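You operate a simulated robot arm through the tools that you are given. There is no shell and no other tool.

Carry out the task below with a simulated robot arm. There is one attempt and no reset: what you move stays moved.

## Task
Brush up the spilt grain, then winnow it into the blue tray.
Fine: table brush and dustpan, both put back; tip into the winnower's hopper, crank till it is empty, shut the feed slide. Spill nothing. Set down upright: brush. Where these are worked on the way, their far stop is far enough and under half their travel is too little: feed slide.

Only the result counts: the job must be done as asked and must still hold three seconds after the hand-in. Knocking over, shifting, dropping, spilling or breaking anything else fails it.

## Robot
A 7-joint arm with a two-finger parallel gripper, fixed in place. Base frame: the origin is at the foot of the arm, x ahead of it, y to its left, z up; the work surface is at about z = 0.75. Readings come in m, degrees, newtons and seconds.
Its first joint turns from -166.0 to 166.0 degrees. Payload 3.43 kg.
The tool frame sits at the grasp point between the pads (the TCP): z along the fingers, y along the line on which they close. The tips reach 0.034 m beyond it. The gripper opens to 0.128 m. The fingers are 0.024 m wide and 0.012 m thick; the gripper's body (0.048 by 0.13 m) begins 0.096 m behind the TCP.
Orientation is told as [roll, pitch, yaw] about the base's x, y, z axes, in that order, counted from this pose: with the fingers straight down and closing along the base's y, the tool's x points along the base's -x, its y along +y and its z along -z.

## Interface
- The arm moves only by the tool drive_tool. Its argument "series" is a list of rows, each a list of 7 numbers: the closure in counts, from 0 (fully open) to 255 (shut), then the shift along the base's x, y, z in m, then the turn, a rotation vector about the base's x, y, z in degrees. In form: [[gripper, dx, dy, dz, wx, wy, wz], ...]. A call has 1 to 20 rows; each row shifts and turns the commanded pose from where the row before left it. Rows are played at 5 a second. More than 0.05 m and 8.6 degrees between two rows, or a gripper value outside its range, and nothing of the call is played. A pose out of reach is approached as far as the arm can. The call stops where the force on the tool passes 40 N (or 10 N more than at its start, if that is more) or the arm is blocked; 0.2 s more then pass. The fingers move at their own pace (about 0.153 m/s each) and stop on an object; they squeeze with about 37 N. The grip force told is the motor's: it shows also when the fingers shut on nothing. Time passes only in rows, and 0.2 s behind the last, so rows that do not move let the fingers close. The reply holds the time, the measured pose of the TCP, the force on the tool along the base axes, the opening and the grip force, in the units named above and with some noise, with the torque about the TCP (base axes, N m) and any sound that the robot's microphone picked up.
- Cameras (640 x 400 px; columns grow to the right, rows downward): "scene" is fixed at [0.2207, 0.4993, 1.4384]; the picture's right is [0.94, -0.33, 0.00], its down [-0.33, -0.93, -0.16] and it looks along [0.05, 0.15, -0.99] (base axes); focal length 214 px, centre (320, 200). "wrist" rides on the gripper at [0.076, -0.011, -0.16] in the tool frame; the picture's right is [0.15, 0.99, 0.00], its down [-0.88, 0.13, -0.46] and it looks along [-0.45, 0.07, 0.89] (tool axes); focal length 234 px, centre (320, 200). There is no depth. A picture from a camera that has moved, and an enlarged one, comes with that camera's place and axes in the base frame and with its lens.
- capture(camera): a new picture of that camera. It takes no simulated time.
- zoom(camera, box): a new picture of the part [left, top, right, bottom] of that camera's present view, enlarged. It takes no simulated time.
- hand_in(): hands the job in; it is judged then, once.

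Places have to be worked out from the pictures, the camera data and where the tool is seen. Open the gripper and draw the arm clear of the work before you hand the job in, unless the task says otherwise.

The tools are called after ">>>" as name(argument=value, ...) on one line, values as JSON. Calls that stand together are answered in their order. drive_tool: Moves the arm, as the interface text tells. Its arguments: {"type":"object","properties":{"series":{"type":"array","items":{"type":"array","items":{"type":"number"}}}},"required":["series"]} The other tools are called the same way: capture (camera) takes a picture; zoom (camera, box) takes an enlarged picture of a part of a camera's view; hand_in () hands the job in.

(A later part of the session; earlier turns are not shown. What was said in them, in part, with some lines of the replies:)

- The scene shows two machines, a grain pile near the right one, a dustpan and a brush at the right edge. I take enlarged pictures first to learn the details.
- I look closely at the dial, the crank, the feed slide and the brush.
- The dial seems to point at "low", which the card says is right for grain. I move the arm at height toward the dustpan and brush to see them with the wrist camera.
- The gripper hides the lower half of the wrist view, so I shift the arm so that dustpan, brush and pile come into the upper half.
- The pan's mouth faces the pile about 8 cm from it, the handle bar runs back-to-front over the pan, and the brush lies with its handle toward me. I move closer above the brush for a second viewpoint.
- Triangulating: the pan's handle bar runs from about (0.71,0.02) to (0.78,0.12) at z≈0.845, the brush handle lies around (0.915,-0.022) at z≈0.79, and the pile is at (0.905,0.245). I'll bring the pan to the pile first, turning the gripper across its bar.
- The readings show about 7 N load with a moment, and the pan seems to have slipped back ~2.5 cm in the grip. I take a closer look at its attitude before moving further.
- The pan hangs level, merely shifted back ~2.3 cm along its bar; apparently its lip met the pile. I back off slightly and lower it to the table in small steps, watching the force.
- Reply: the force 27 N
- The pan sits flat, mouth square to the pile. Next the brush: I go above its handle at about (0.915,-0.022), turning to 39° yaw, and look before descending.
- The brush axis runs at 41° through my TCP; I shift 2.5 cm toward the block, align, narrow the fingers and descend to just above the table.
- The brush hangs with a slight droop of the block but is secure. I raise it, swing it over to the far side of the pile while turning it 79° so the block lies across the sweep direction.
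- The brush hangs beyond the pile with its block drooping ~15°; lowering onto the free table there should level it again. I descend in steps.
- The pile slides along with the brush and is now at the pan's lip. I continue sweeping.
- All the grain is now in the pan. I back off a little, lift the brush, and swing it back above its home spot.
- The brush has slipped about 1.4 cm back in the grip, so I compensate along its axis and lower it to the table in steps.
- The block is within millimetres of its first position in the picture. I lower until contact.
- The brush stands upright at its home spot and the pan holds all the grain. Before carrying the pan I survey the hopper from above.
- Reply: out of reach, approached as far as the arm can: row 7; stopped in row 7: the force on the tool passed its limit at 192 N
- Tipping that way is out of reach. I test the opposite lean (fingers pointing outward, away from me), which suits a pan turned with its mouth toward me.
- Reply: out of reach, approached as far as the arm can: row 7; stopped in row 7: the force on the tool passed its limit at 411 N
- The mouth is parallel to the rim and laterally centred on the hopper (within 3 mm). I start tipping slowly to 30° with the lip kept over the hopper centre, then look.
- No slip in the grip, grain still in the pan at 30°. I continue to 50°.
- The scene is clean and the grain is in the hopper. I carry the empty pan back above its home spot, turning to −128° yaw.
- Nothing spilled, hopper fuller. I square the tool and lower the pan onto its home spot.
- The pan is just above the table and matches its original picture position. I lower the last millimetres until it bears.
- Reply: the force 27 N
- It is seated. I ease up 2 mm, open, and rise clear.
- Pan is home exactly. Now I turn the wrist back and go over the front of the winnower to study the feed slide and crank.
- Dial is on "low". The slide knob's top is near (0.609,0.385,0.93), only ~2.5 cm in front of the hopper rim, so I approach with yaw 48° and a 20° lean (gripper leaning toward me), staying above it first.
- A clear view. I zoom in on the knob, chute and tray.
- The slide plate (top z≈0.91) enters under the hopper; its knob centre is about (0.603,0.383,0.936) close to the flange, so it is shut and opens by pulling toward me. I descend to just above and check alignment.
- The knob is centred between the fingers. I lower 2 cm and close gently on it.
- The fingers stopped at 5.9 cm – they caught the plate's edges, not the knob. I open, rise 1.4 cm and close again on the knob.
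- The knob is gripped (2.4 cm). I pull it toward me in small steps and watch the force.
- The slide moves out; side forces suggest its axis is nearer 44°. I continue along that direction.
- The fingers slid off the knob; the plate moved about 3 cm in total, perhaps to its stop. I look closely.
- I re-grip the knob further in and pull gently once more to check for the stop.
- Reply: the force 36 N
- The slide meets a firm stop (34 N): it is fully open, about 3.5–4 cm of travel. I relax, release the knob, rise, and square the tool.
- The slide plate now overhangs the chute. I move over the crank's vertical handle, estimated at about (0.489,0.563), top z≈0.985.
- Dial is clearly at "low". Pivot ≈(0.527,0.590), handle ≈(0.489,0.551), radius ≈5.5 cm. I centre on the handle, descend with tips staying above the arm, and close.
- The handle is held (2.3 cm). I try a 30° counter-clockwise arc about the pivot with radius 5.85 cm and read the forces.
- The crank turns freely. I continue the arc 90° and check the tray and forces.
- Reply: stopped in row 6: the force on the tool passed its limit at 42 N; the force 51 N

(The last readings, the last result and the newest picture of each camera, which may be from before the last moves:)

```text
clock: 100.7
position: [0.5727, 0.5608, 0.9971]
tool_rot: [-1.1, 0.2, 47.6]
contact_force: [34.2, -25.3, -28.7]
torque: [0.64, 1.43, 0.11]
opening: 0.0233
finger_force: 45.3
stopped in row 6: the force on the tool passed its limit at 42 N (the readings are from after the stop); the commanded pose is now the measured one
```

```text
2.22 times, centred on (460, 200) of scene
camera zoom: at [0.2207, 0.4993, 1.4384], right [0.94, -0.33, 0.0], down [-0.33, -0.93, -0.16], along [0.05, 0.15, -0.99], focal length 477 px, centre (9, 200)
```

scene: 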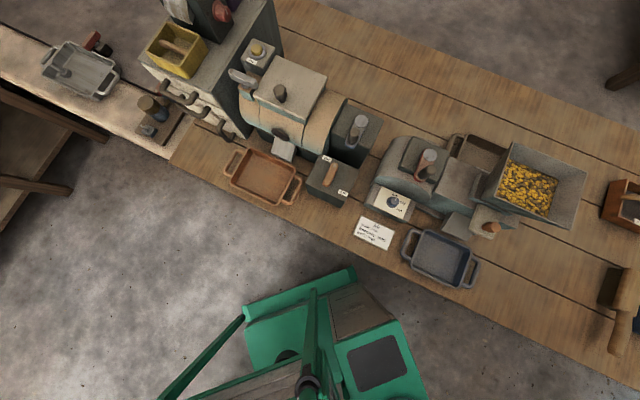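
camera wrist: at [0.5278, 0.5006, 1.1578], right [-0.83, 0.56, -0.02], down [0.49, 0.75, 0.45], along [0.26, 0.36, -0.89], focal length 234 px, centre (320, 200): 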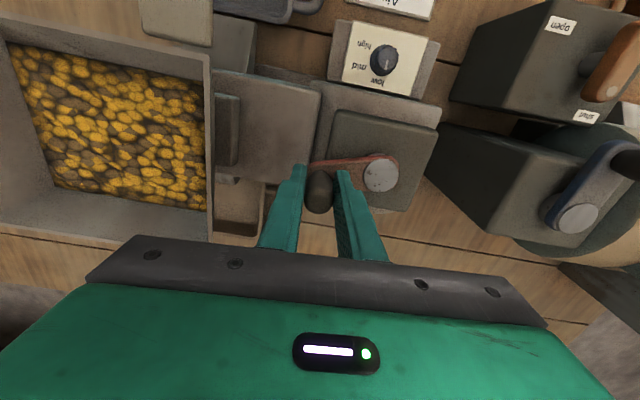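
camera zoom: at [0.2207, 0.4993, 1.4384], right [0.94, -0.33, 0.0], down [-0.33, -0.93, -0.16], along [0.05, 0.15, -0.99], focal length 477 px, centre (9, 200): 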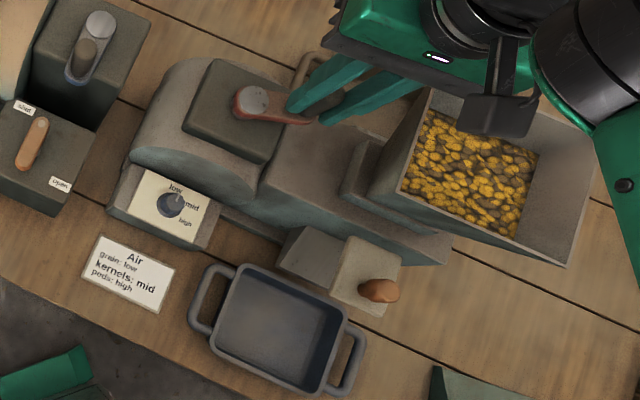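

The inner fingertip has likely run against the crank arm (tips too low). I open, raise 9 mm so the tips clear the arm, and re-grip.

>>> drive_tool(series=[[200, 0, 0, 0, 0, 0, 0], [170, 0, 0, 0, 0, 0, 0], [170, 0, 0, 0.008, 0, 0, 0], [170, 0, 0, 0, 0, 0, 0], [220, 0, 0, 0, 0, 0, 0], [255, 0, 0, 0, 0, 0, 0], [255, 0, 0, 0, 0, 0, 0]])

>>> zoom(camera="wrist", box=[240, 100, 440, 260])

```text
clock: 102.3
position: [0.5713, 0.5619, 1.0093]
tool_rot: [-0.8, -0.2, 47.6]
contact_force: [50.7, -25.9, 9.4]
torque: [0.06, 0.11, -0.24]
opening: 0.0228
finger_force: 45.1
```

```text
2.50 times, centred on (340, 180) of wrist
camera zoom: at [0.5277, 0.5008, 1.1696], right [-0.83, 0.56, -0.02], down [0.49, 0.74, 0.46], along [0.27, 0.37, -0.89], focal length 585 px, centre (270, 250)
```

zoom: 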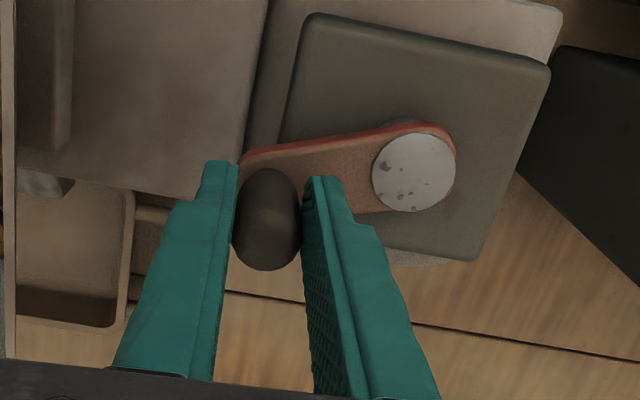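

A strong radial force remains (57 N outward), so the handle's circle is larger than my command. I let the tool go outward a few millimetres and read again.

>>> drive_tool(series=[[255, 0.0017, -0.001, 0, 0, 0, 0], [255, 0, 0, 0, 0, 0, 0]])

>>> drive_tool(series=[[255, 0.0017, -0.001, 0, 0, 0, 0], [255, 0, 0, 0, 0, 0, 0]])

```text
clock: 102.9
position: [0.5713, 0.5613, 1.0098]
tool_rot: [-0.8, -0.3, 47.8]
contact_force: [43.5, -22.3, 6.8]
torque: [1.1, -0.7, -0.25]
opening: 0.0227
finger_force: 44.8
```

```text
clock: 103.5
position: [0.5711, 0.5613, 1.0095]
tool_rot: [-0.6, 0.0, 48.1]
contact_force: [37.2, -18.9, 3.5]
torque: [0.89, -0.19, -0.25]
opening: 0.0229
finger_force: 45.2
```

>>> drive_tool(series=[[255, 0.0017, -0.001, 0, 0, 0, 0], [255, 0.0017, -0.001, 0, 0, 0, 0], [255, 0.0017, -0.001, 0, 0, 0, 0], [255, 0, 0, 0, 0, 0, 0]])

```text
clock: 104.5
position: [0.5718, 0.5612, 1.0082]
tool_rot: [-0.6, -0.1, 48.5]
contact_force: [11.0, -4.7, 4.1]
torque: [1.44, 0.12, -0.13]
opening: 0.0224
finger_force: 45.4
```

The force is nearly relaxed: the handle is at (0.572,0.561), consistent with a pivot at (0.526,0.591) and radius 5.5 cm. I continue the arc with these values in small steps.

>>> drive_tool(series=[[255, 0.0079, 0.0119, 0, 0, 0, 0], [255, 0.0026, 0.0141, 0, 0, 0, 0], [255, 0, 0, 0, 0, 0, 0]])

>>> zoom(camera="wrist", box=[240, 100, 440, 260])

>>> zoom(camera="scene", box=[360, 110, 560, 290])

```text
clock: 105.3
position: [0.58, 0.5871, 1.0086]
tool_rot: [-0.8, 0.2, 48.5]
contact_force: [-20.7, -9.8, 10.3]
torque: [-0.17, 1.78, 0.5]
opening: 0.0223
finger_force: 44.6
```

```text
2.50 times, centred on (340, 180) of wrist
camera zoom: at [0.5378, 0.5257, 1.1697], right [-0.84, 0.54, -0.01], down [0.48, 0.75, 0.45], along [0.26, 0.37, -0.89], focal length 585 px, centre (270, 250)
```

zoom: 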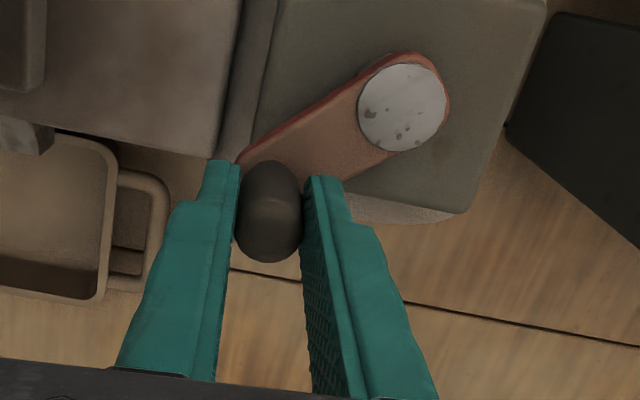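

```text
2.22 times, centred on (460, 200) of scene
camera zoom: at [0.2207, 0.4993, 1.4384], right [0.94, -0.33, 0.0], down [-0.33, -0.93, -0.16], along [0.05, 0.15, -0.99], focal length 477 px, centre (9, 200)
```

zoom: 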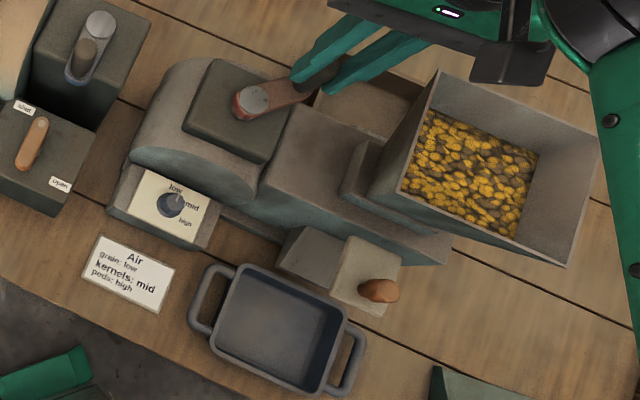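

Fitting the four measured handle points gives centre (0.524,0.590), radius 5.58 cm. I continue from here with that circle to 90°.

>>> drive_tool(series=[[255, -0.0068, 0.0154, 0, 0, 0, 0], [255, -0.0056, 0.0135, 0, 0, 0, 0], [255, -0.0089, 0.0116, 0, 0, 0, 0], [255, -0.0116, 0.0089, 0, 0, 0, 0], [255, -0.0135, 0.0056, 0, 0, 0, 0], [255, -0.0144, 0.0019, 0, 0, 0, 0], [255, 0, 0, 0, 0, 0, 0]])

>>> zoom(camera="scene", box=[360, 110, 560, 290])

```text
clock: 106.9
position: [0.5199, 0.6437, 1.0088]
tool_rot: [-0.7, 0.1, 48.4]
contact_force: [-1.9, -4.7, -2.5]
torque: [0.53, 1.19, -0.14]
opening: 0.0222
finger_force: 44.6
```

```text
2.22 times, centred on (460, 200) of scene
camera zoom: at [0.2207, 0.4993, 1.4384], right [0.94, -0.33, 0.0], down [-0.33, -0.93, -0.16], along [0.05, 0.15, -0.99], focal length 477 px, centre (9, 200)
```

zoom: 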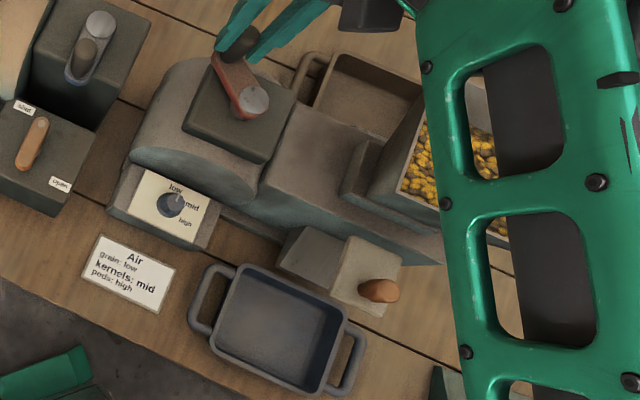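

Forces are low now. I carry on through most of a turn.

>>> drive_tool(series=[[255, -0.0144, -0.0019, 0, 0, 0, 0], [255, -0.0135, -0.0056, 0, 0, 0, 0], [255, -0.0116, -0.0089, 0, 0, 0, 0], [255, -0.0089, -0.0116, 0, 0, 0, 0], [255, -0.0056, -0.0135, 0, 0, 0, 0], [255, -0.0019, -0.0144, 0, 0, 0, 0], [255, 0.0019, -0.0144, 0, 0, 0, 0], [255, 0.0056, -0.0135, 0, 0, 0, 0], [255, 0.0089, -0.0116, 0, 0, 0, 0], [255, 0.0116, -0.0089, 0, 0, 0, 0], [255, 0.0135, -0.0056, 0, 0, 0, 0], [255, 0.0144, -0.0019, 0, 0, 0, 0], [255, 0, 0, 0, 0, 0, 0]])

>>> capture(camera="wrist")

>>> zoom(camera="scene", box=[360, 110, 560, 290])

```text
clock: 108.8
position: [0.457, 0.5548, 1.0158]
tool_rot: [-1.0, -0.2, 49.0]
contact_force: [0.4, -0.2, -0.7]
torque: [0.04, 0.15, 0.01]
opening: 0.0
finger_force: 33.0
stopped in row 9: the force on the tool passed its limit at 48 N (the readings are from after the stop); the commanded pose is now the measured one
```

```text
taken
camera wrist: at [0.4134, 0.4931, 1.1757], right [-0.84, 0.54, -0.02], down [0.47, 0.76, 0.46], along [0.26, 0.37, -0.89], focal length 234 px, centre (320, 200)
```

wrist: 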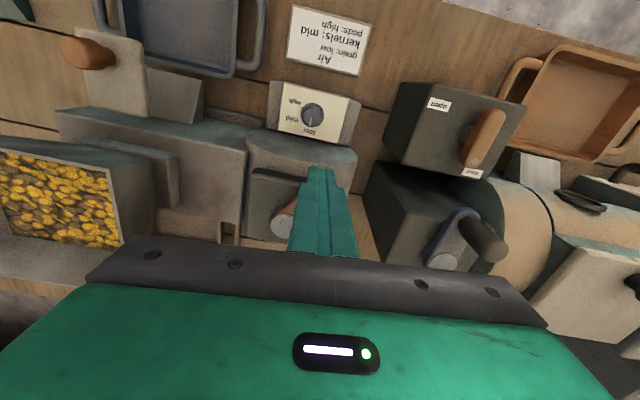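

```text
2.22 times, centred on (460, 200) of scene
camera zoom: at [0.2207, 0.4993, 1.4384], right [0.94, -0.33, 0.0], down [-0.33, -0.93, -0.16], along [0.05, 0.15, -0.99], focal length 477 px, centre (9, 200)
```

zoom: 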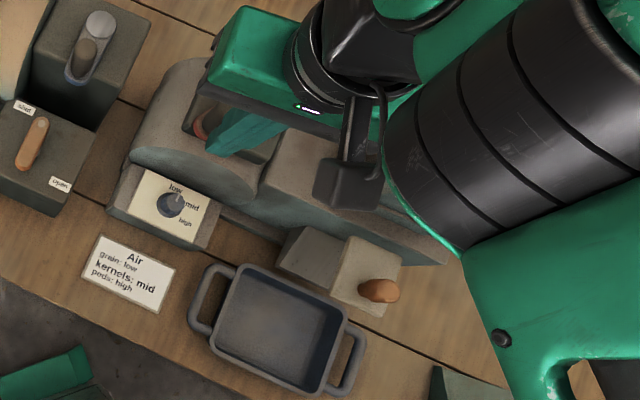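

The handle slipped out of the fingers. I rise and look at where the crank stands and whether anything has flowed.

>>> drive_tool(series=[[200, 0, 0, 0.04, 0, 0, 0], [120, 0, 0, 0.04, 0, 0, 0], [120, 0.03, -0.02, 0.02, 0, 0, 0], [120, 0, 0, 0, 0, 0, 0]])

>>> capture(camera="wrist")

>>> zoom(camera="wrist", box=[240, 60, 440, 240])

>>> zoom(camera="scene", box=[360, 110, 560, 290])

```text
clock: 109.8
position: [0.488, 0.5325, 1.1162]
tool_rot: [-1.1, 0.0, 49.0]
contact_force: [-0.3, 0.9, -0.5]
torque: [-0.02, 0.01, 0.0]
opening: 0.0677
finger_force: 0.0
```

```text
taken
camera wrist: at [0.4455, 0.4711, 1.2758], right [-0.84, 0.54, -0.02], down [0.47, 0.76, 0.45], along [0.26, 0.37, -0.89], focal length 234 px, centre (320, 200)
```

wrist: 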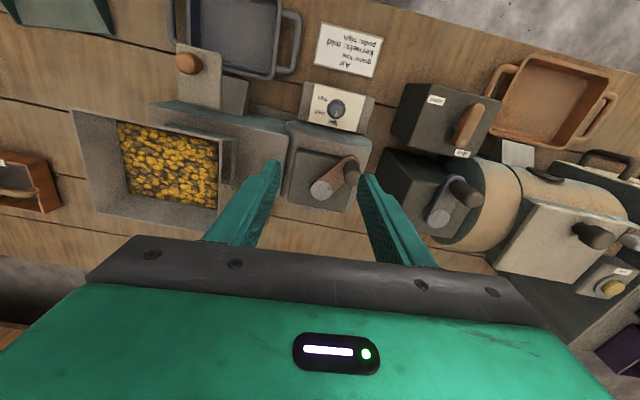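

```text
2.22 times, centred on (340, 150) of wrist
camera zoom: at [0.4455, 0.4711, 1.2758], right [-0.84, 0.54, -0.02], down [0.47, 0.76, 0.45], along [0.26, 0.37, -0.89], focal length 520 px, centre (276, 311)
```

zoom: 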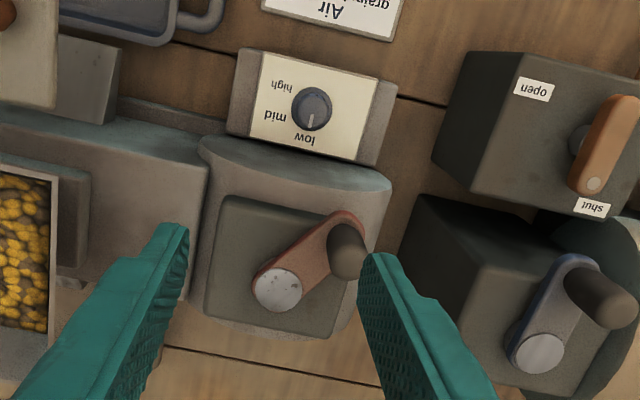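

```text
2.22 times, centred on (460, 200) of scene
camera zoom: at [0.2207, 0.4993, 1.4384], right [0.94, -0.33, 0.0], down [-0.33, -0.93, -0.16], along [0.05, 0.15, -0.99], focal length 477 px, centre (9, 200)
```

zoom: 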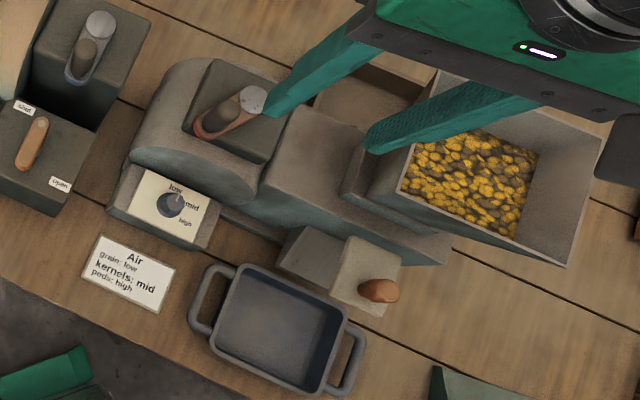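

The crank stands at ~192° and nothing has flowed after turning counter-clockwise. Gripping pops off, so I'll instead push the handle from behind with closed fingers on the same circle, and try clockwise.

>>> drive_tool(series=[[255, 0.0047, 0.015, 0, 0, 0, 0], [255, 0, 0, -0.03, 0, 0, 0], [255, 0, 0, -0.03, 0, 0, 0], [255, 0, 0, -0.03, 0, 0, 0], [255, 0, 0, -0.028, 0, 0, 0], [255, 0, 0, 0, 0, 0, 0]])

>>> capture(camera="wrist")

>>> zoom(camera="scene", box=[380, 110, 500, 200])

```text
clock: 111.2
position: [0.4938, 0.5485, 0.9972]
tool_rot: [-1.2, -0.1, 49.0]
contact_force: [0.1, -0.9, -1.0]
torque: [-0.01, -0.04, 0.01]
opening: 0.0
finger_force: 32.8
```

```text
taken
camera wrist: at [0.45, 0.4867, 1.1573], right [-0.84, 0.54, -0.02], down [0.47, 0.76, 0.45], along [0.26, 0.37, -0.89], focal length 234 px, centre (320, 200)
```

wrist: 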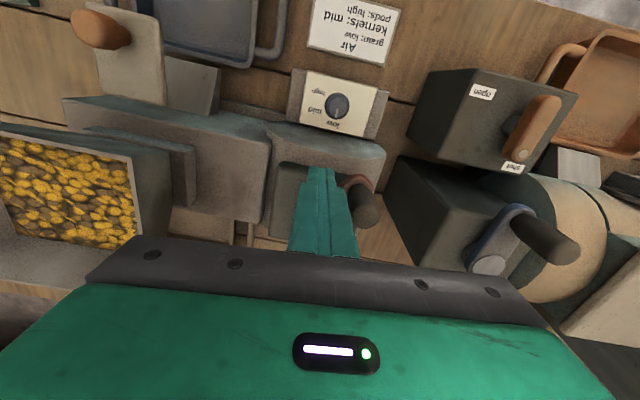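

```text
4.44 times, centred on (440, 155) of scene
camera zoom: at [0.2207, 0.4993, 1.4384], right [0.94, -0.33, 0.0], down [-0.33, -0.93, -0.16], along [0.05, 0.15, -0.99], focal length 953 px, centre (-213, 400)
```

zoom: 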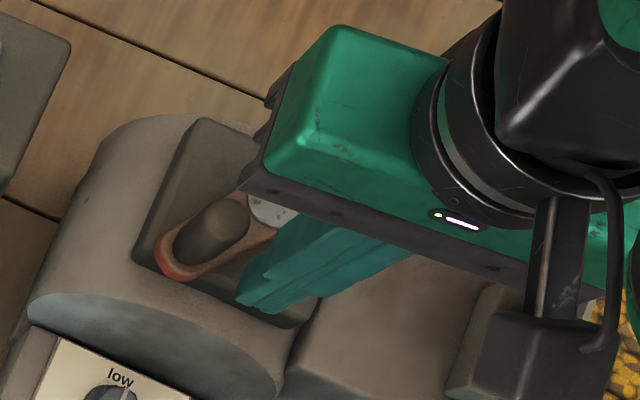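

The closed fingers sit right behind the handle. I push clockwise through about 160°.

>>> drive_tool(series=[[255, -0.0131, 0.0146, 0, 0, 0, 0], [255, -0.0074, 0.0182, 0, 0, 0, 0], [255, -0.0007, 0.0196, 0, 0, 0, 0], [255, 0.0061, 0.0186, 0, 0, 0, 0], [255, 0.0121, 0.0155, 0, 0, 0, 0], [255, 0.0166, 0.0104, 0, 0, 0, 0], [255, 0.0192, 0.0041, 0, 0, 0, 0], [255, 0.0195, -0.0028, 0, 0, 0, 0]])

>>> capture(camera="wrist")

>>> zoom(camera="scene", box=[360, 110, 560, 290])

```text
clock: 113.0
position: [0.5451, 0.6479, 0.9975]
tool_rot: [-1.2, 0.0, 49.0]
contact_force: [-0.6, 0.1, -0.2]
torque: [0.01, 0.0, -0.02]
opening: 0.0
finger_force: 33.0
```

```text
taken
camera wrist: at [0.5015, 0.5872, 1.1572], right [-0.84, 0.54, -0.02], down [0.47, 0.76, 0.45], along [0.26, 0.37, -0.89], focal length 234 px, centre (320, 200)
```

wrist: 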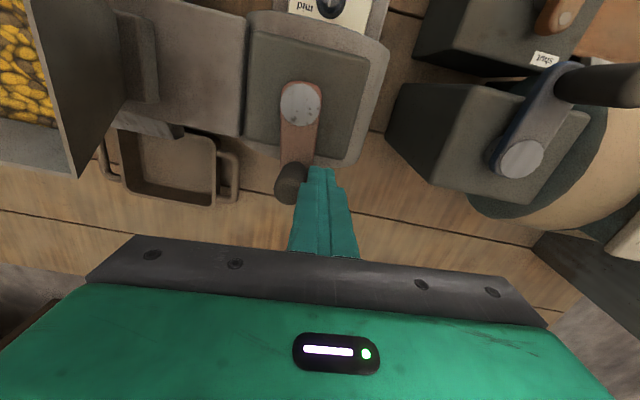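

```text
2.22 times, centred on (460, 200) of scene
camera zoom: at [0.2207, 0.4993, 1.4384], right [0.94, -0.33, 0.0], down [-0.33, -0.93, -0.16], along [0.05, 0.15, -0.99], focal length 477 px, centre (9, 200)
```

zoom: 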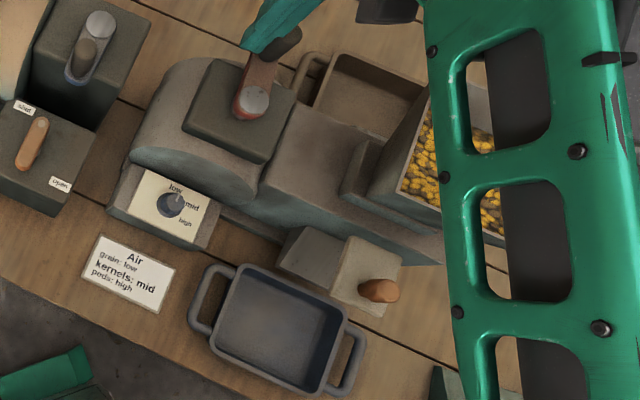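

Pushing works smoothly. I continue clockwise for more than a full turn.

>>> drive_tool(series=[[255, 0.0173, -0.0092, 0, 0, 0, 0], [255, 0.0131, -0.0146, 0, 0, 0, 0], [255, 0.0074, -0.0182, 0, 0, 0, 0], [255, 0.0007, -0.0196, 0, 0, 0, 0], [255, -0.0061, -0.0186, 0, 0, 0, 0], [255, -0.0121, -0.0155, 0, 0, 0, 0], [255, -0.0166, -0.0104, 0, 0, 0, 0], [255, -0.0192, -0.0041, 0, 0, 0, 0], [255, -0.0195, 0.0028, 0, 0, 0, 0], [255, -0.0173, 0.0092, 0, 0, 0, 0], [255, -0.0131, 0.0146, 0, 0, 0, 0], [255, -0.0074, 0.0182, 0, 0, 0, 0], [255, -0.0007, 0.0196, 0, 0, 0, 0], [255, 0.0061, 0.0186, 0, 0, 0, 0], [255, 0.0121, 0.0155, 0, 0, 0, 0], [255, 0.0166, 0.0104, 0, 0, 0, 0], [255, 0.0192, 0.0041, 0, 0, 0, 0], [255, 0.0195, -0.0028, 0, 0, 0, 0]])

>>> zoom(camera="scene", box=[360, 110, 560, 290])

>>> capture(camera="wrist")

```text
clock: 116.8
position: [0.5434, 0.6471, 0.9955]
tool_rot: [-1.3, -0.1, 49.0]
contact_force: [-1.2, 0.2, 0.3]
torque: [-0.03, -0.03, -0.01]
opening: 0.0003
finger_force: 33.4
```

```text
2.22 times, centred on (460, 200) of scene
camera zoom: at [0.2207, 0.4993, 1.4384], right [0.94, -0.33, 0.0], down [-0.33, -0.93, -0.16], along [0.05, 0.15, -0.99], focal length 477 px, centre (9, 200)
```

zoom: 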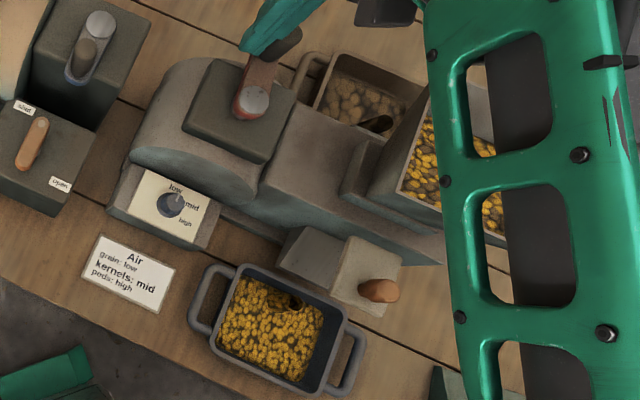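

```text
taken
camera wrist: at [0.5005, 0.5857, 1.1563], right [-0.84, 0.54, -0.02], down [0.47, 0.76, 0.45], along [0.26, 0.37, -0.89], focal length 234 px, centre (320, 200)
```

wrist: 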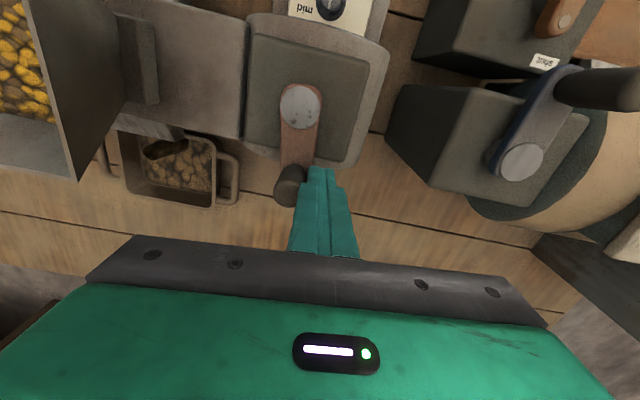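

Clockwise works: grain pours into the blue tray and husks into the rear tray. I turn once more.

>>> drive_tool(series=[[255, 0.0173, -0.0092, 0, 0, 0, 0], [255, 0.0131, -0.0146, 0, 0, 0, 0], [255, 0.0074, -0.0182, 0, 0, 0, 0], [255, 0.0007, -0.0196, 0, 0, 0, 0], [255, -0.0061, -0.0186, 0, 0, 0, 0], [255, -0.0121, -0.0155, 0, 0, 0, 0], [255, -0.0166, -0.0104, 0, 0, 0, 0], [255, -0.0192, -0.0041, 0, 0, 0, 0], [255, -0.0195, 0.0028, 0, 0, 0, 0], [255, -0.0173, 0.0092, 0, 0, 0, 0], [255, -0.0131, 0.0146, 0, 0, 0, 0], [255, -0.0074, 0.0182, 0, 0, 0, 0], [255, -0.0007, 0.0196, 0, 0, 0, 0], [255, 0.0061, 0.0186, 0, 0, 0, 0], [255, 0.0121, 0.0155, 0, 0, 0, 0], [255, 0.0166, 0.0104, 0, 0, 0, 0], [255, 0.0192, 0.0041, 0, 0, 0, 0], [255, 0.0195, -0.0028, 0, 0, 0, 0]])

>>> zoom(camera="scene", box=[360, 110, 560, 290])

>>> capture(camera="wrist")

```text
clock: 120.6
position: [0.5427, 0.6479, 0.9955]
tool_rot: [-1.3, -0.1, 49.1]
contact_force: [-1.3, -3.5, 8.5]
torque: [-0.08, -0.06, -0.03]
opening: 0.0
finger_force: 33.1
```

```text
2.22 times, centred on (460, 200) of scene
camera zoom: at [0.2207, 0.4993, 1.4384], right [0.94, -0.33, 0.0], down [-0.33, -0.93, -0.16], along [0.05, 0.15, -0.99], focal length 477 px, centre (9, 200)
```

zoom: 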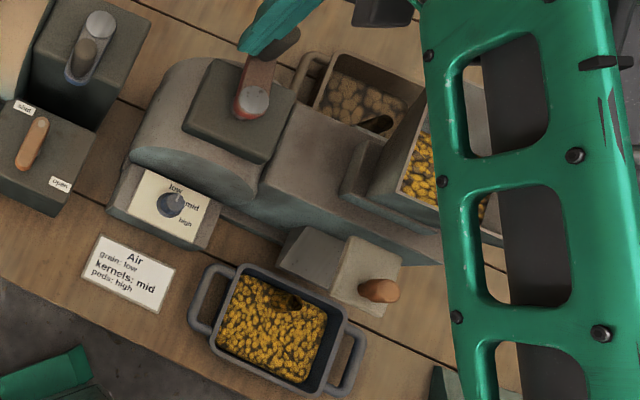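

```text
taken
camera wrist: at [0.4992, 0.5862, 1.1559], right [-0.84, 0.54, -0.02], down [0.47, 0.76, 0.45], along [0.26, 0.37, -0.89], focal length 234 px, centre (320, 200)
```

wrist: 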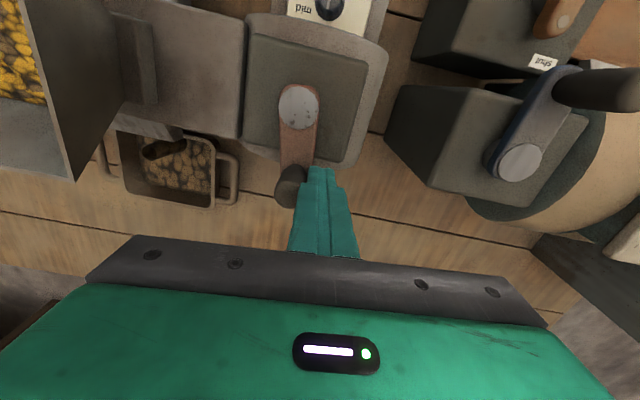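

Both trays fill steadily. I raise 2 mm (slight contact) and continue turning, ending where the hopper is visible.

>>> drive_tool(series=[[255, 0.0173, -0.0092, 0.002, 0, 0, 0], [255, 0.0131, -0.0146, 0, 0, 0, 0], [255, 0.0074, -0.0182, 0, 0, 0, 0], [255, 0.0007, -0.0196, 0, 0, 0, 0], [255, -0.0061, -0.0186, 0, 0, 0, 0], [255, -0.0121, -0.0155, 0, 0, 0, 0], [255, -0.0166, -0.0104, 0, 0, 0, 0], [255, -0.0192, -0.0041, 0, 0, 0, 0], [255, -0.0195, 0.0028, 0, 0, 0, 0], [255, -0.0173, 0.0092, 0, 0, 0, 0], [255, -0.0131, 0.0146, 0, 0, 0, 0], [255, -0.0074, 0.0182, 0, 0, 0, 0]])

>>> zoom(camera="scene", box=[360, 110, 600, 290])

>>> capture(camera="wrist")

```text
clock: 122.4
position: [0.5208, 0.5428, 1.0051]
tool_rot: [-1.5, -1.2, 49.2]
contact_force: [1.9, 0.4, -1.0]
torque: [-0.03, 0.14, 0.0]
opening: 0.0
finger_force: 32.9
stopped in row 8: the force on the tool passed its limit at 50 N (the readings are from after the stop); the commanded pose is now the measured one
```

```text
2.22 times, centred on (480, 200) of scene
camera zoom: at [0.2207, 0.4993, 1.4384], right [0.94, -0.33, 0.0], down [-0.33, -0.93, -0.16], along [0.05, 0.15, -0.99], focal length 477 px, centre (-36, 200)
```

zoom: 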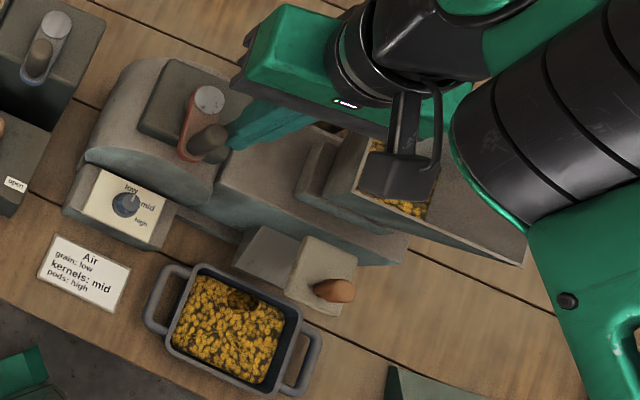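

```text
taken
camera wrist: at [0.4748, 0.4794, 1.1643], right [-0.84, 0.54, -0.03], down [0.46, 0.75, 0.47], along [0.27, 0.38, -0.88], focal length 234 px, centre (320, 200)
```

wrist: 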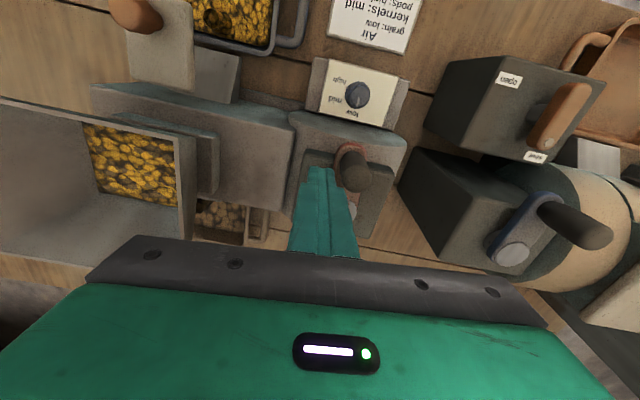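

A momentary jam stopped the call; the crank is at ~226° and the fingers are still behind the handle. Grain level in the hopper has dropped. I return to the circle and go on carefully.

>>> drive_tool(series=[[255, -0.0108, -0.0045, -0.003, 0, 0, 0], [255, -0.0173, 0.0092, 0, 0, 0, 0], [255, -0.0131, 0.0146, 0, 0, 0, 0], [255, -0.0074, 0.0182, 0, 0, 0, 0]])

>>> capture(camera="wrist")

>>> zoom(camera="scene", box=[360, 110, 600, 290])

```text
clock: 123.4
position: [0.4709, 0.5817, 1.0041]
tool_rot: [-1.5, -1.3, 49.2]
contact_force: [-0.6, -0.1, 0.5]
torque: [-0.01, 0.09, 0.01]
opening: 0.0
finger_force: 33.3
```

```text
taken
camera wrist: at [0.4246, 0.5174, 1.1632], right [-0.84, 0.54, -0.03], down [0.46, 0.75, 0.47], along [0.27, 0.38, -0.88], focal length 234 px, centre (320, 200)
```

wrist: 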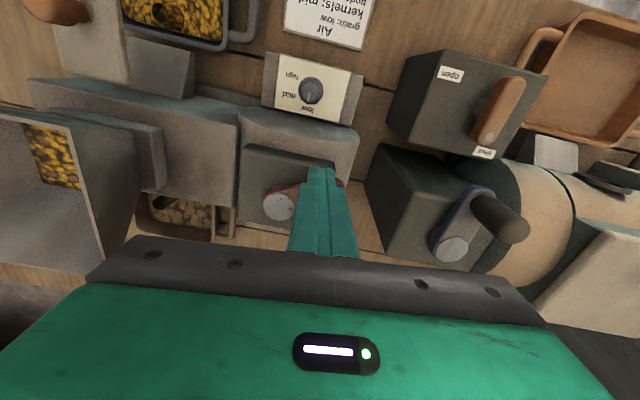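

```text
2.22 times, centred on (480, 200) of scene
camera zoom: at [0.2207, 0.4993, 1.4384], right [0.94, -0.33, 0.0], down [-0.33, -0.93, -0.16], along [0.05, 0.15, -0.99], focal length 477 px, centre (-36, 200)
```

zoom: 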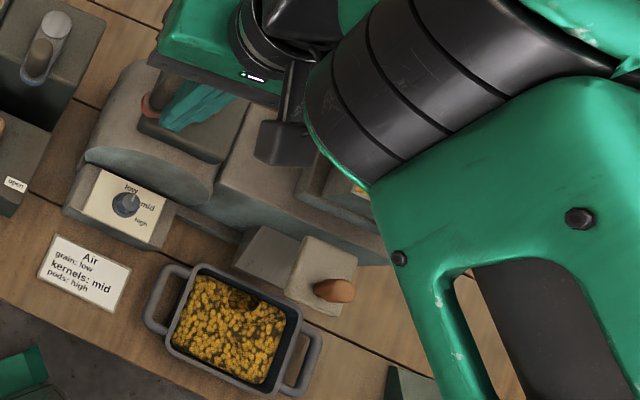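

Turning continues. One more full clockwise turn.

>>> drive_tool(series=[[255, -0.0007, 0.0196, 0, 0, 0, 0], [255, 0.0061, 0.0186, 0, 0, 0, 0], [255, 0.0121, 0.0155, 0, 0, 0, 0], [255, 0.0166, 0.0104, 0, 0, 0, 0], [255, 0.0192, 0.0041, 0, 0, 0, 0], [255, 0.0195, -0.0028, 0, 0, 0, 0], [255, 0.0173, -0.0092, 0, 0, 0, 0], [255, 0.0131, -0.0146, 0, 0, 0, 0], [255, 0.0074, -0.0182, 0, 0, 0, 0], [255, 0.0007, -0.0196, 0, 0, 0, 0], [255, -0.0061, -0.0186, 0, 0, 0, 0], [255, -0.0121, -0.0155, 0, 0, 0, 0], [255, -0.0166, -0.0104, 0, 0, 0, 0], [255, -0.0192, -0.0041, 0, 0, 0, 0], [255, -0.0195, 0.0028, 0, 0, 0, 0], [255, -0.0173, 0.0092, 0, 0, 0, 0]])

>>> capture(camera="wrist")

>>> zoom(camera="scene", box=[360, 110, 600, 290])

```text
clock: 126.8
position: [0.4923, 0.5478, 0.9998]
tool_rot: [-1.5, -1.2, 49.3]
contact_force: [-0.4, -0.2, -0.3]
torque: [-0.02, 0.01, 0.0]
opening: 0.0
finger_force: 32.7
```

```text
taken
camera wrist: at [0.4471, 0.484, 1.1586], right [-0.84, 0.54, -0.03], down [0.46, 0.75, 0.47], along [0.27, 0.38, -0.88], focal length 234 px, centre (320, 200)
```

wrist: 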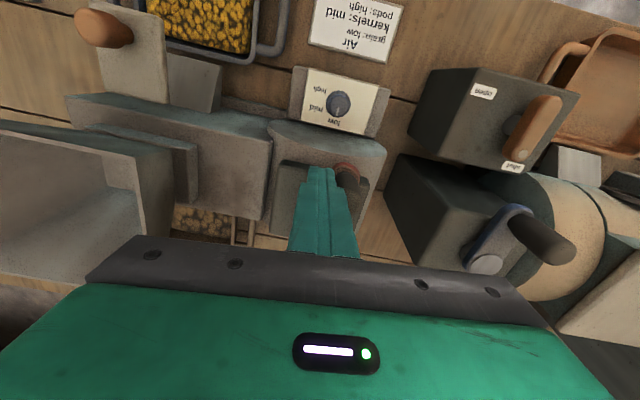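

```text
2.22 times, centred on (480, 200) of scene
camera zoom: at [0.2207, 0.4993, 1.4384], right [0.94, -0.33, 0.0], down [-0.33, -0.93, -0.16], along [0.05, 0.15, -0.99], focal length 477 px, centre (-36, 200)
```

zoom: 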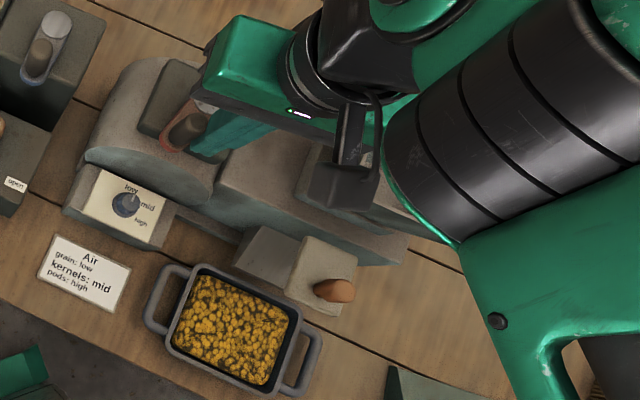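

The stream seems to have ended. I rise and look into the hopper.

>>> drive_tool(series=[[255, 0, -0.01, 0.04, 0, 0, 0], [255, 0, -0.02, 0.04, 0, 0, 0], [200, 0.01, -0.03, 0.03, 0, 0, 0], [120, 0.01, -0.04, 0.03, 0, 0, 0], [120, 0.02, -0.04, 0.02, 0, 0, 0], [120, 0.02, -0.03, 0, 0, 0, 0], [120, 0, 0, 0, 0, 0, 0]])

>>> capture(camera="wrist")

>>> zoom(camera="scene", box=[360, 110, 600, 290])

>>> capture(camera="scene")

```text
refused: row 4 steps farther than a row can; nothing moved
```

```text
taken
camera wrist: at [0.4471, 0.484, 1.1586], right [-0.84, 0.54, -0.03], down [0.46, 0.75, 0.47], along [0.27, 0.38, -0.88], focal length 234 px, centre (320, 200)
```

wrist: 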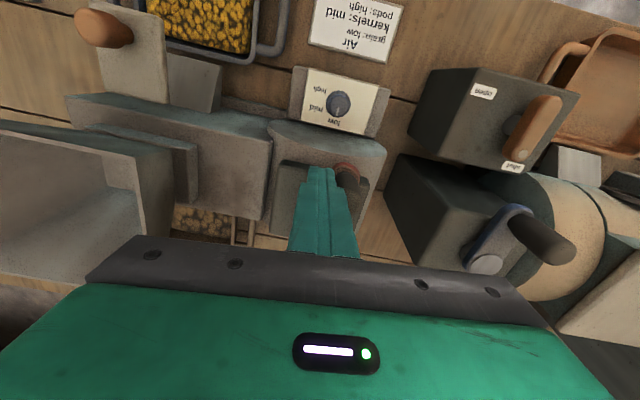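

```text
2.22 times, centred on (480, 200) of scene
camera zoom: at [0.2207, 0.4993, 1.4384], right [0.94, -0.33, 0.0], down [-0.33, -0.93, -0.16], along [0.05, 0.15, -0.99], focal length 477 px, centre (-36, 200)
```

zoom: 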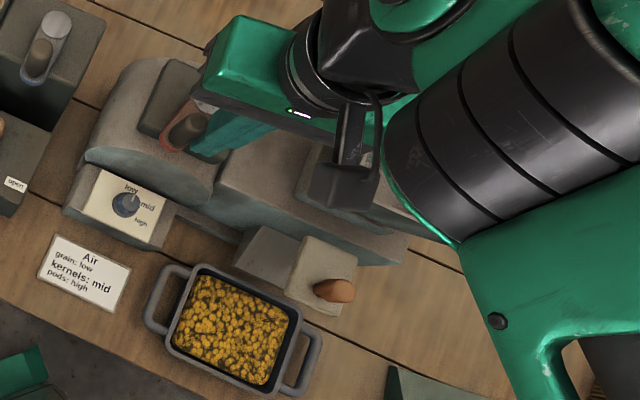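

```text
taken
```

scene: 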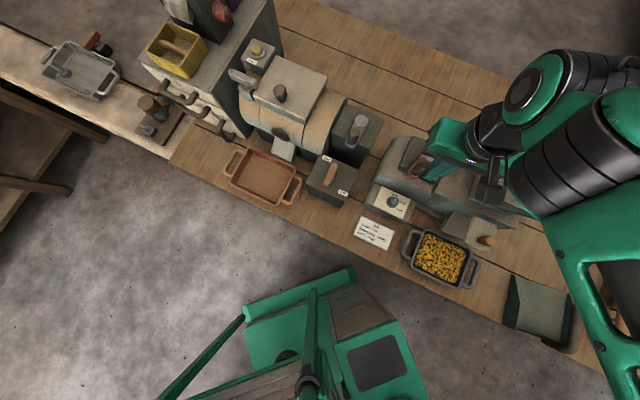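

One row was too long, so nothing moved; I repeat the retreat with shorter steps.

>>> drive_tool(series=[[255, 0, -0.01, 0.04, 0, 0, 0], [255, 0, -0.02, 0.04, 0, 0, 0], [200, 0.01, -0.03, 0.03, 0, 0, 0], [120, 0.01, -0.035, 0.02, 0, 0, 0], [120, 0.02, -0.035, 0.01, 0, 0, 0], [120, 0.02, -0.035, 0, 0, 0, 0], [120, 0, 0, 0, 0, 0, 0]])

>>> capture(camera="wrist")

>>> zoom(camera="scene", box=[360, 110, 600, 290])

```text
clock: 128.4
position: [0.5551, 0.3805, 1.1405]
tool_rot: [-1.4, -1.2, 49.2]
contact_force: [0.5, -0.5, 0.4]
torque: [-0.01, 0.04, 0.02]
opening: 0.0676
finger_force: 0.0
```

```text
taken
camera wrist: at [0.5098, 0.3173, 1.2995], right [-0.84, 0.54, -0.03], down [0.46, 0.75, 0.47], along [0.27, 0.39, -0.88], focal length 234 px, centre (320, 200)
```

wrist: 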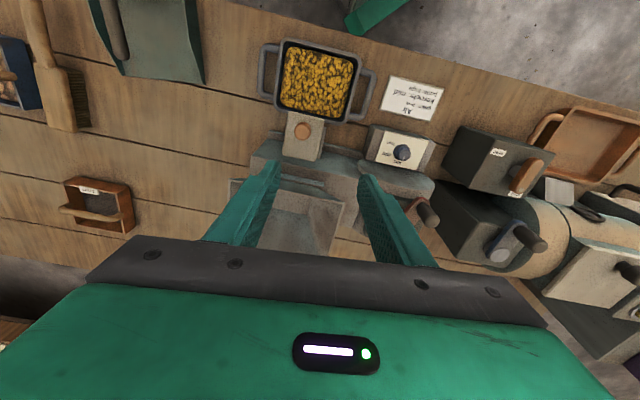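

```text
2.22 times, centred on (480, 200) of scene
camera zoom: at [0.2207, 0.4993, 1.4384], right [0.94, -0.33, 0.0], down [-0.33, -0.93, -0.16], along [0.05, 0.15, -0.99], focal length 477 px, centre (-36, 200)
```

zoom: 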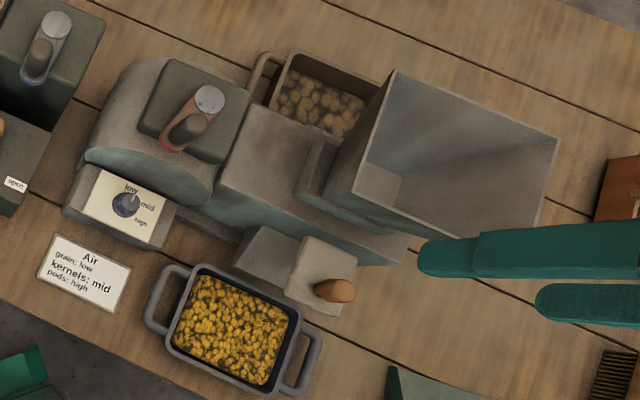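

The hopper is empty, the blue tray full, the table clean. Now I shut the slide: closed fingers, leaning 20°, come down in front of the knob to push it back in.

>>> drive_tool(series=[[255, -0.0067, -0.0215, -0.03, 4.77, -4.11, 0], [255, -0.0067, -0.0215, -0.03, 4.77, -4.11, 0], [255, -0.0067, -0.0215, -0.03, 4.77, -4.11, 0], [255, 0, 0, -0.03, 0, 0, 0], [255, 0, 0, -0.03, 0, 0, 0], [255, 0, 0, 0, 0, 0, 0]])

>>> capture(camera="wrist")

>>> zoom(camera="scene", box=[400, 170, 540, 290])

```text
clock: 129.8
position: [0.532, 0.3182, 0.9951]
tool_rot: [-1.5, -20.2, 49.1]
contact_force: [-1.0, -0.8, -0.4]
torque: [0.01, 0.0, 0.0]
opening: 0.0001
finger_force: 32.9
```

```text
taken
camera wrist: at [0.4564, 0.2188, 1.1204], right [-0.83, 0.55, -0.07], down [0.33, 0.6, 0.73], along [0.44, 0.58, -0.68], focal length 234 px, centre (320, 200)
```

wrist: 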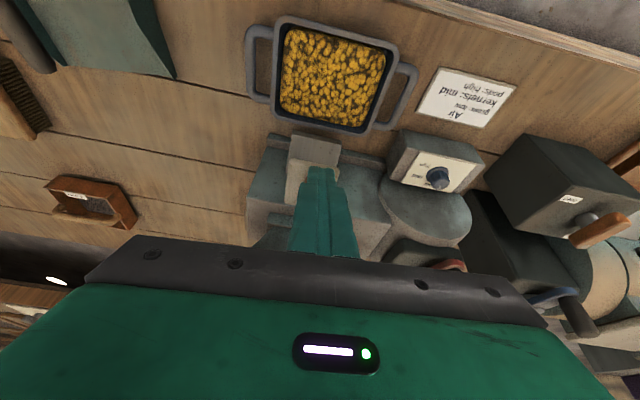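

```text
3.33 times, centred on (470, 230) of scene
camera zoom: at [0.2207, 0.4993, 1.4384], right [0.94, -0.33, 0.0], down [-0.33, -0.93, -0.16], along [0.05, 0.15, -0.99], focal length 715 px, centre (-180, 100)
```

zoom: 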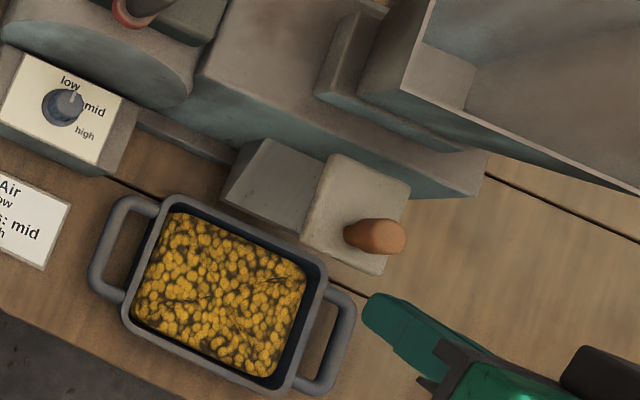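

The fingers are laterally aligned with the knob, about 2.4 cm in front. I lower to knob height and push inward in small steps.

>>> drive_tool(series=[[255, 0, 0, -0.02, 0, 0, 0], [255, 0, 0, -0.013, 0, 0, 0], [255, 0.0071, 0.007, 0, 0, 0, 0], [255, 0.0071, 0.007, 0, 0, 0, 0], [255, 0.0071, 0.007, 0, 0, 0, 0], [255, 0.0071, 0.007, 0, 0, 0, 0], [255, 0, 0, 0, 0, 0, 0]])

>>> zoom(camera="scene", box=[400, 170, 540, 290])

>>> capture(camera="wrist")

```text
clock: 131.4
position: [0.5607, 0.3467, 0.9609]
tool_rot: [-1.5, -20.0, 49.2]
contact_force: [-0.9, 0.4, -0.1]
torque: [-0.02, -0.01, 0.01]
opening: 0.0
finger_force: 32.7
```

```text
3.33 times, centred on (470, 230) of scene
camera zoom: at [0.2207, 0.4993, 1.4384], right [0.94, -0.33, 0.0], down [-0.33, -0.93, -0.16], along [0.05, 0.15, -0.99], focal length 715 px, centre (-180, 100)
```

zoom: 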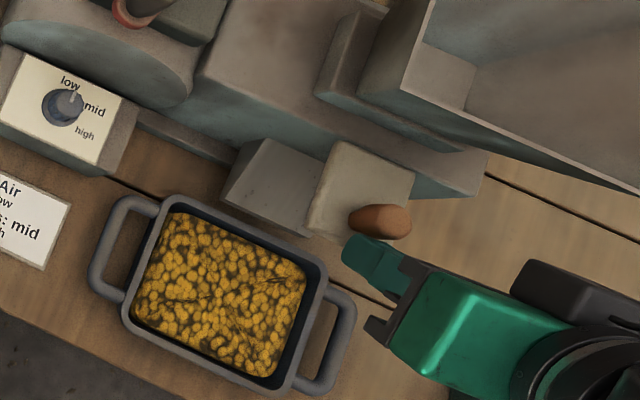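

```text
taken
camera wrist: at [0.4842, 0.2469, 1.0847], right [-0.83, 0.55, -0.07], down [0.33, 0.6, 0.73], along [0.44, 0.58, -0.68], focal length 234 px, centre (320, 200)
```

wrist: 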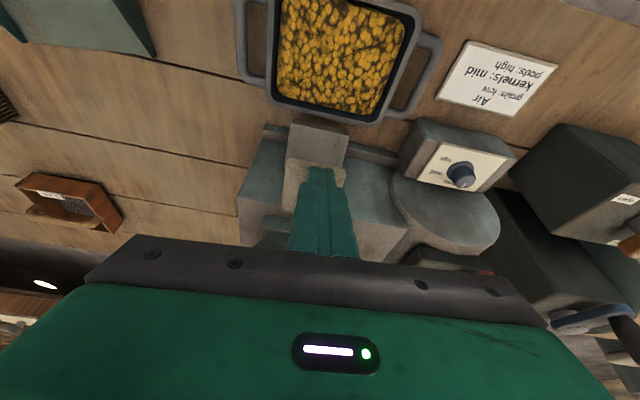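

The plate is moving in. I keep pushing until the stop.

>>> drive_tool(series=[[255, 0.0071, 0.007, 0, 0, 0, 0], [255, 0.0053, 0.0053, 0, 0, 0, 0], [255, 0.0035, 0.0035, 0, 0, 0, 0], [255, 0, 0, 0, 0, 0, 0]])

>>> zoom(camera="scene", box=[400, 170, 540, 290])

```text
clock: 132.4
position: [0.577, 0.3618, 0.9593]
tool_rot: [-1.5, -20.1, 49.1]
contact_force: [0.3, 0.4, 0.0]
torque: [-0.02, 0.02, -0.02]
opening: 0.0001
finger_force: 33.0
```

```text
3.33 times, centred on (470, 230) of scene
camera zoom: at [0.2207, 0.4993, 1.4384], right [0.94, -0.33, 0.0], down [-0.33, -0.93, -0.16], along [0.05, 0.15, -0.99], focal length 715 px, centre (-180, 100)
```

zoom: 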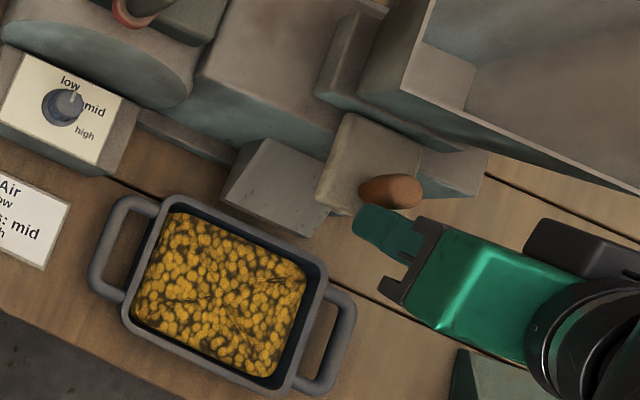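

The knob is practically back at its first position. I push a few more millimetres to feel the closed stop.

>>> drive_tool(series=[[255, 0.0021, 0.0021, 0, 0, 0, 0], [255, 0.0021, 0.0021, 0, 0, 0, 0], [255, 0, 0, 0, 0, 0, 0]])

>>> drive_tool(series=[[255, 0.0014, 0.0014, 0, 0, 0, 0], [255, 0.0014, 0.0014, 0, 0, 0, 0], [255, 0, 0, 0, 0, 0, 0]])

>>> zoom(camera="scene", box=[400, 170, 540, 290])

```text
clock: 133.2
position: [0.5789, 0.3634, 0.959]
tool_rot: [-1.4, -19.9, 49.3]
contact_force: [-26.2, -26.3, 8.5]
torque: [-0.71, 0.51, -0.03]
opening: 0.0
finger_force: 32.7
```

```text
clock: 133.5
position: [0.568, 0.3646, 0.9663]
tool_rot: [-2.2, -20.3, 49.4]
contact_force: [2.2, 0.0, -0.9]
torque: [0.02, 0.09, 0.06]
opening: 0.0002
finger_force: 32.9
stopped in row 1: the force on the tool passed its limit at 51 N (the readings are from after the stop); the commanded pose is now the measured one
```

```text
3.33 times, centred on (470, 230) of scene
camera zoom: at [0.2207, 0.4993, 1.4384], right [0.94, -0.33, 0.0], down [-0.33, -0.93, -0.16], along [0.05, 0.15, -0.99], focal length 715 px, centre (-180, 100)
```

zoom: 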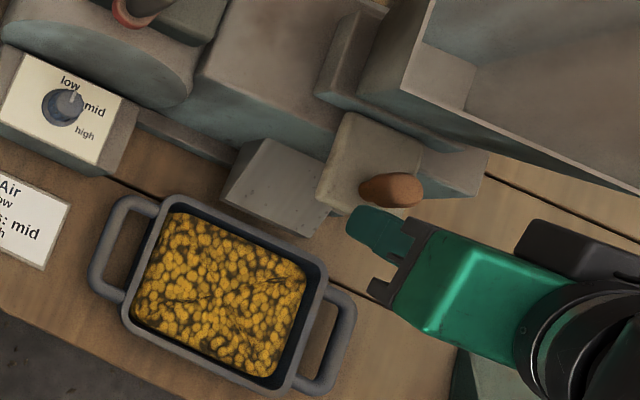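

The slide is hard against its closed stop (37–51 N). I back away from the knob, rise, straighten, open the gripper and move clear.

>>> drive_tool(series=[[255, -0.012, -0.012, 0, 0, 0, 0], [255, -0.012, -0.012, 0.01, 0, 0, 0], [255, 0, 0, 0.04, 0, 0, 0], [200, 0, -0.01, 0.04, -4.77, 4.11, 0], [100, 0, -0.01, 0.04, -4.77, 4.11, 0], [0, 0, -0.01, 0.04, -4.77, 4.11, 0], [0, 0.01, -0.02, 0.04, 0, 0, 0], [0, 0.01, -0.02, 0.04, 0, 0, -8], [0, 0, -0.01, 0.02, 0, 0, -8], [0, 0, 0, 0, 0, 0, -8], [0, 0, 0, 0, 0, 0, -8], [0, 0, 0, 0, 0, 0, 0]])

>>> capture(camera="scene")

>>> zoom(camera="scene", box=[340, 110, 640, 370])

>>> zoom(camera="scene", box=[400, 120, 600, 290])

>>> capture(camera="wrist")

```text
clock: 136.0
position: [0.5834, 0.2355, 1.2343]
tool_rot: [-1.8, -2.0, 13.3]
contact_force: [1.8, 0.6, -0.7]
torque: [0.04, 0.16, 0.03]
opening: 0.128
finger_force: 0.0
stopped in row 12: the arm was blocked; the commanded pose is now the measured one
```

```text
taken
```

scene: 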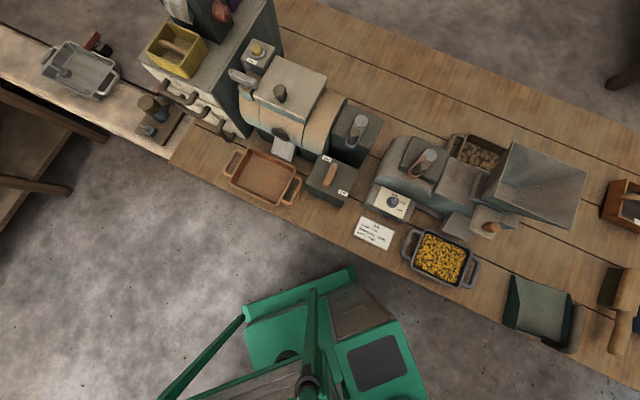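

```text
1.54 times, centred on (490, 240) of scene
camera zoom: at [0.2207, 0.4993, 1.4384], right [0.94, -0.33, 0.0], down [-0.33, -0.93, -0.16], along [0.05, 0.15, -0.99], focal length 330 px, centre (58, 138)
```

zoom: 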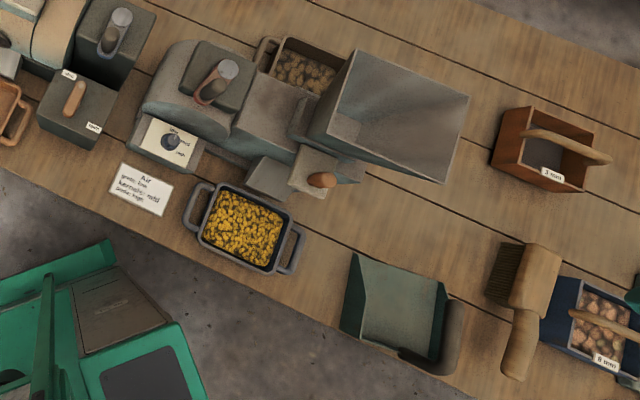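

```text
2.35 times, centred on (500, 205) of scene
camera zoom: at [0.2207, 0.4993, 1.4384], right [0.94, -0.33, 0.0], down [-0.33, -0.93, -0.16], along [0.05, 0.15, -0.99], focal length 505 px, centre (-104, 188)
```

zoom: 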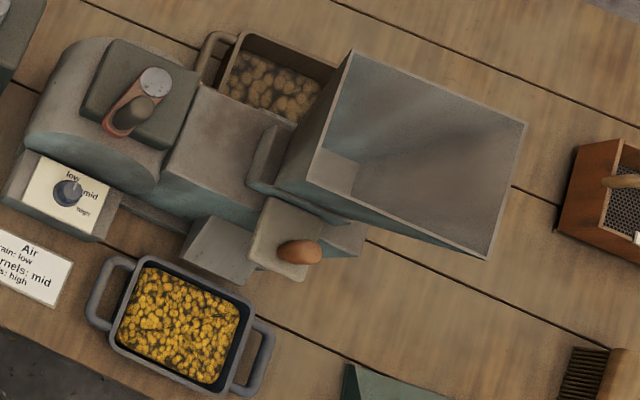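

```text
taken
camera wrist: at [0.5071, 0.2113, 1.3917], right [-0.37, 0.93, -0.04], down [0.81, 0.34, 0.48], along [0.46, 0.15, -0.88], focal length 234 px, centre (320, 200)
```

wrist: 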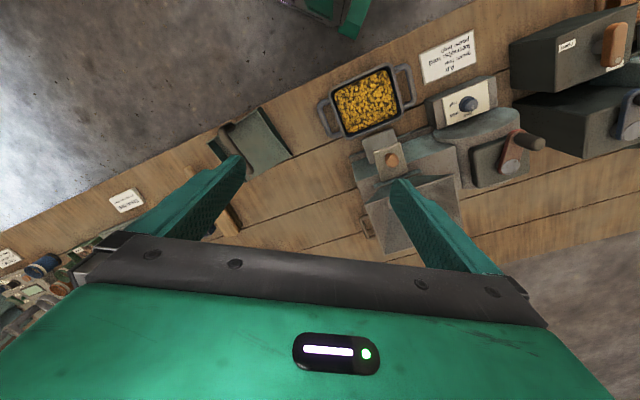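

Everything checks out. The hopper is empty, the grain is in the blue tray, and the table is clean. The slide plate is exactly where it was when shut, and the brush stands upright with the pan back in its place. The gripper is open and clear, so I hand in.

>>> hand_in()

```text
The job is handed in.
```

The job is handed in; no verdict came back, so this rests on the final pictures and force readings.

- **Grain:** I swept the whole pile into the dustpan and tipped it into the winnower's hopper. With the air dial on "low", I cranked until the hopper was empty. The grain is in the blue tray and the husks are in the rear tray. No spilt grain shows on the table.
- **Feed slide:** I pulled it to its far stop for winnowing. Then I pushed it back against its closed stop, where it met about 37 N. Its plate and knob match where they were at the start.
- **Brush and dustpan:** both are back within about a centimetre of where they were, with the brush standing upright on its bristles.

Four things went less smoothly:

- **Arm stops:** the arm passed its force limit twice at the edge of its reach, once unloaded and once with the loaded pan. Neither spilled anything or moved anything.
- **Slips in the grip:** early on, the dustpan slid about 2 cm along its handle. Later the crank handle slipped out of the fingers.
- **Crank direction:** only clockwise fed any grain, so the first, counter-clockwise turn did nothing. The fingers also jammed briefly on the handle once.
- **Last retreat:** the final move stopped early as "blocked". By then the gripper was already open and clear of the work.
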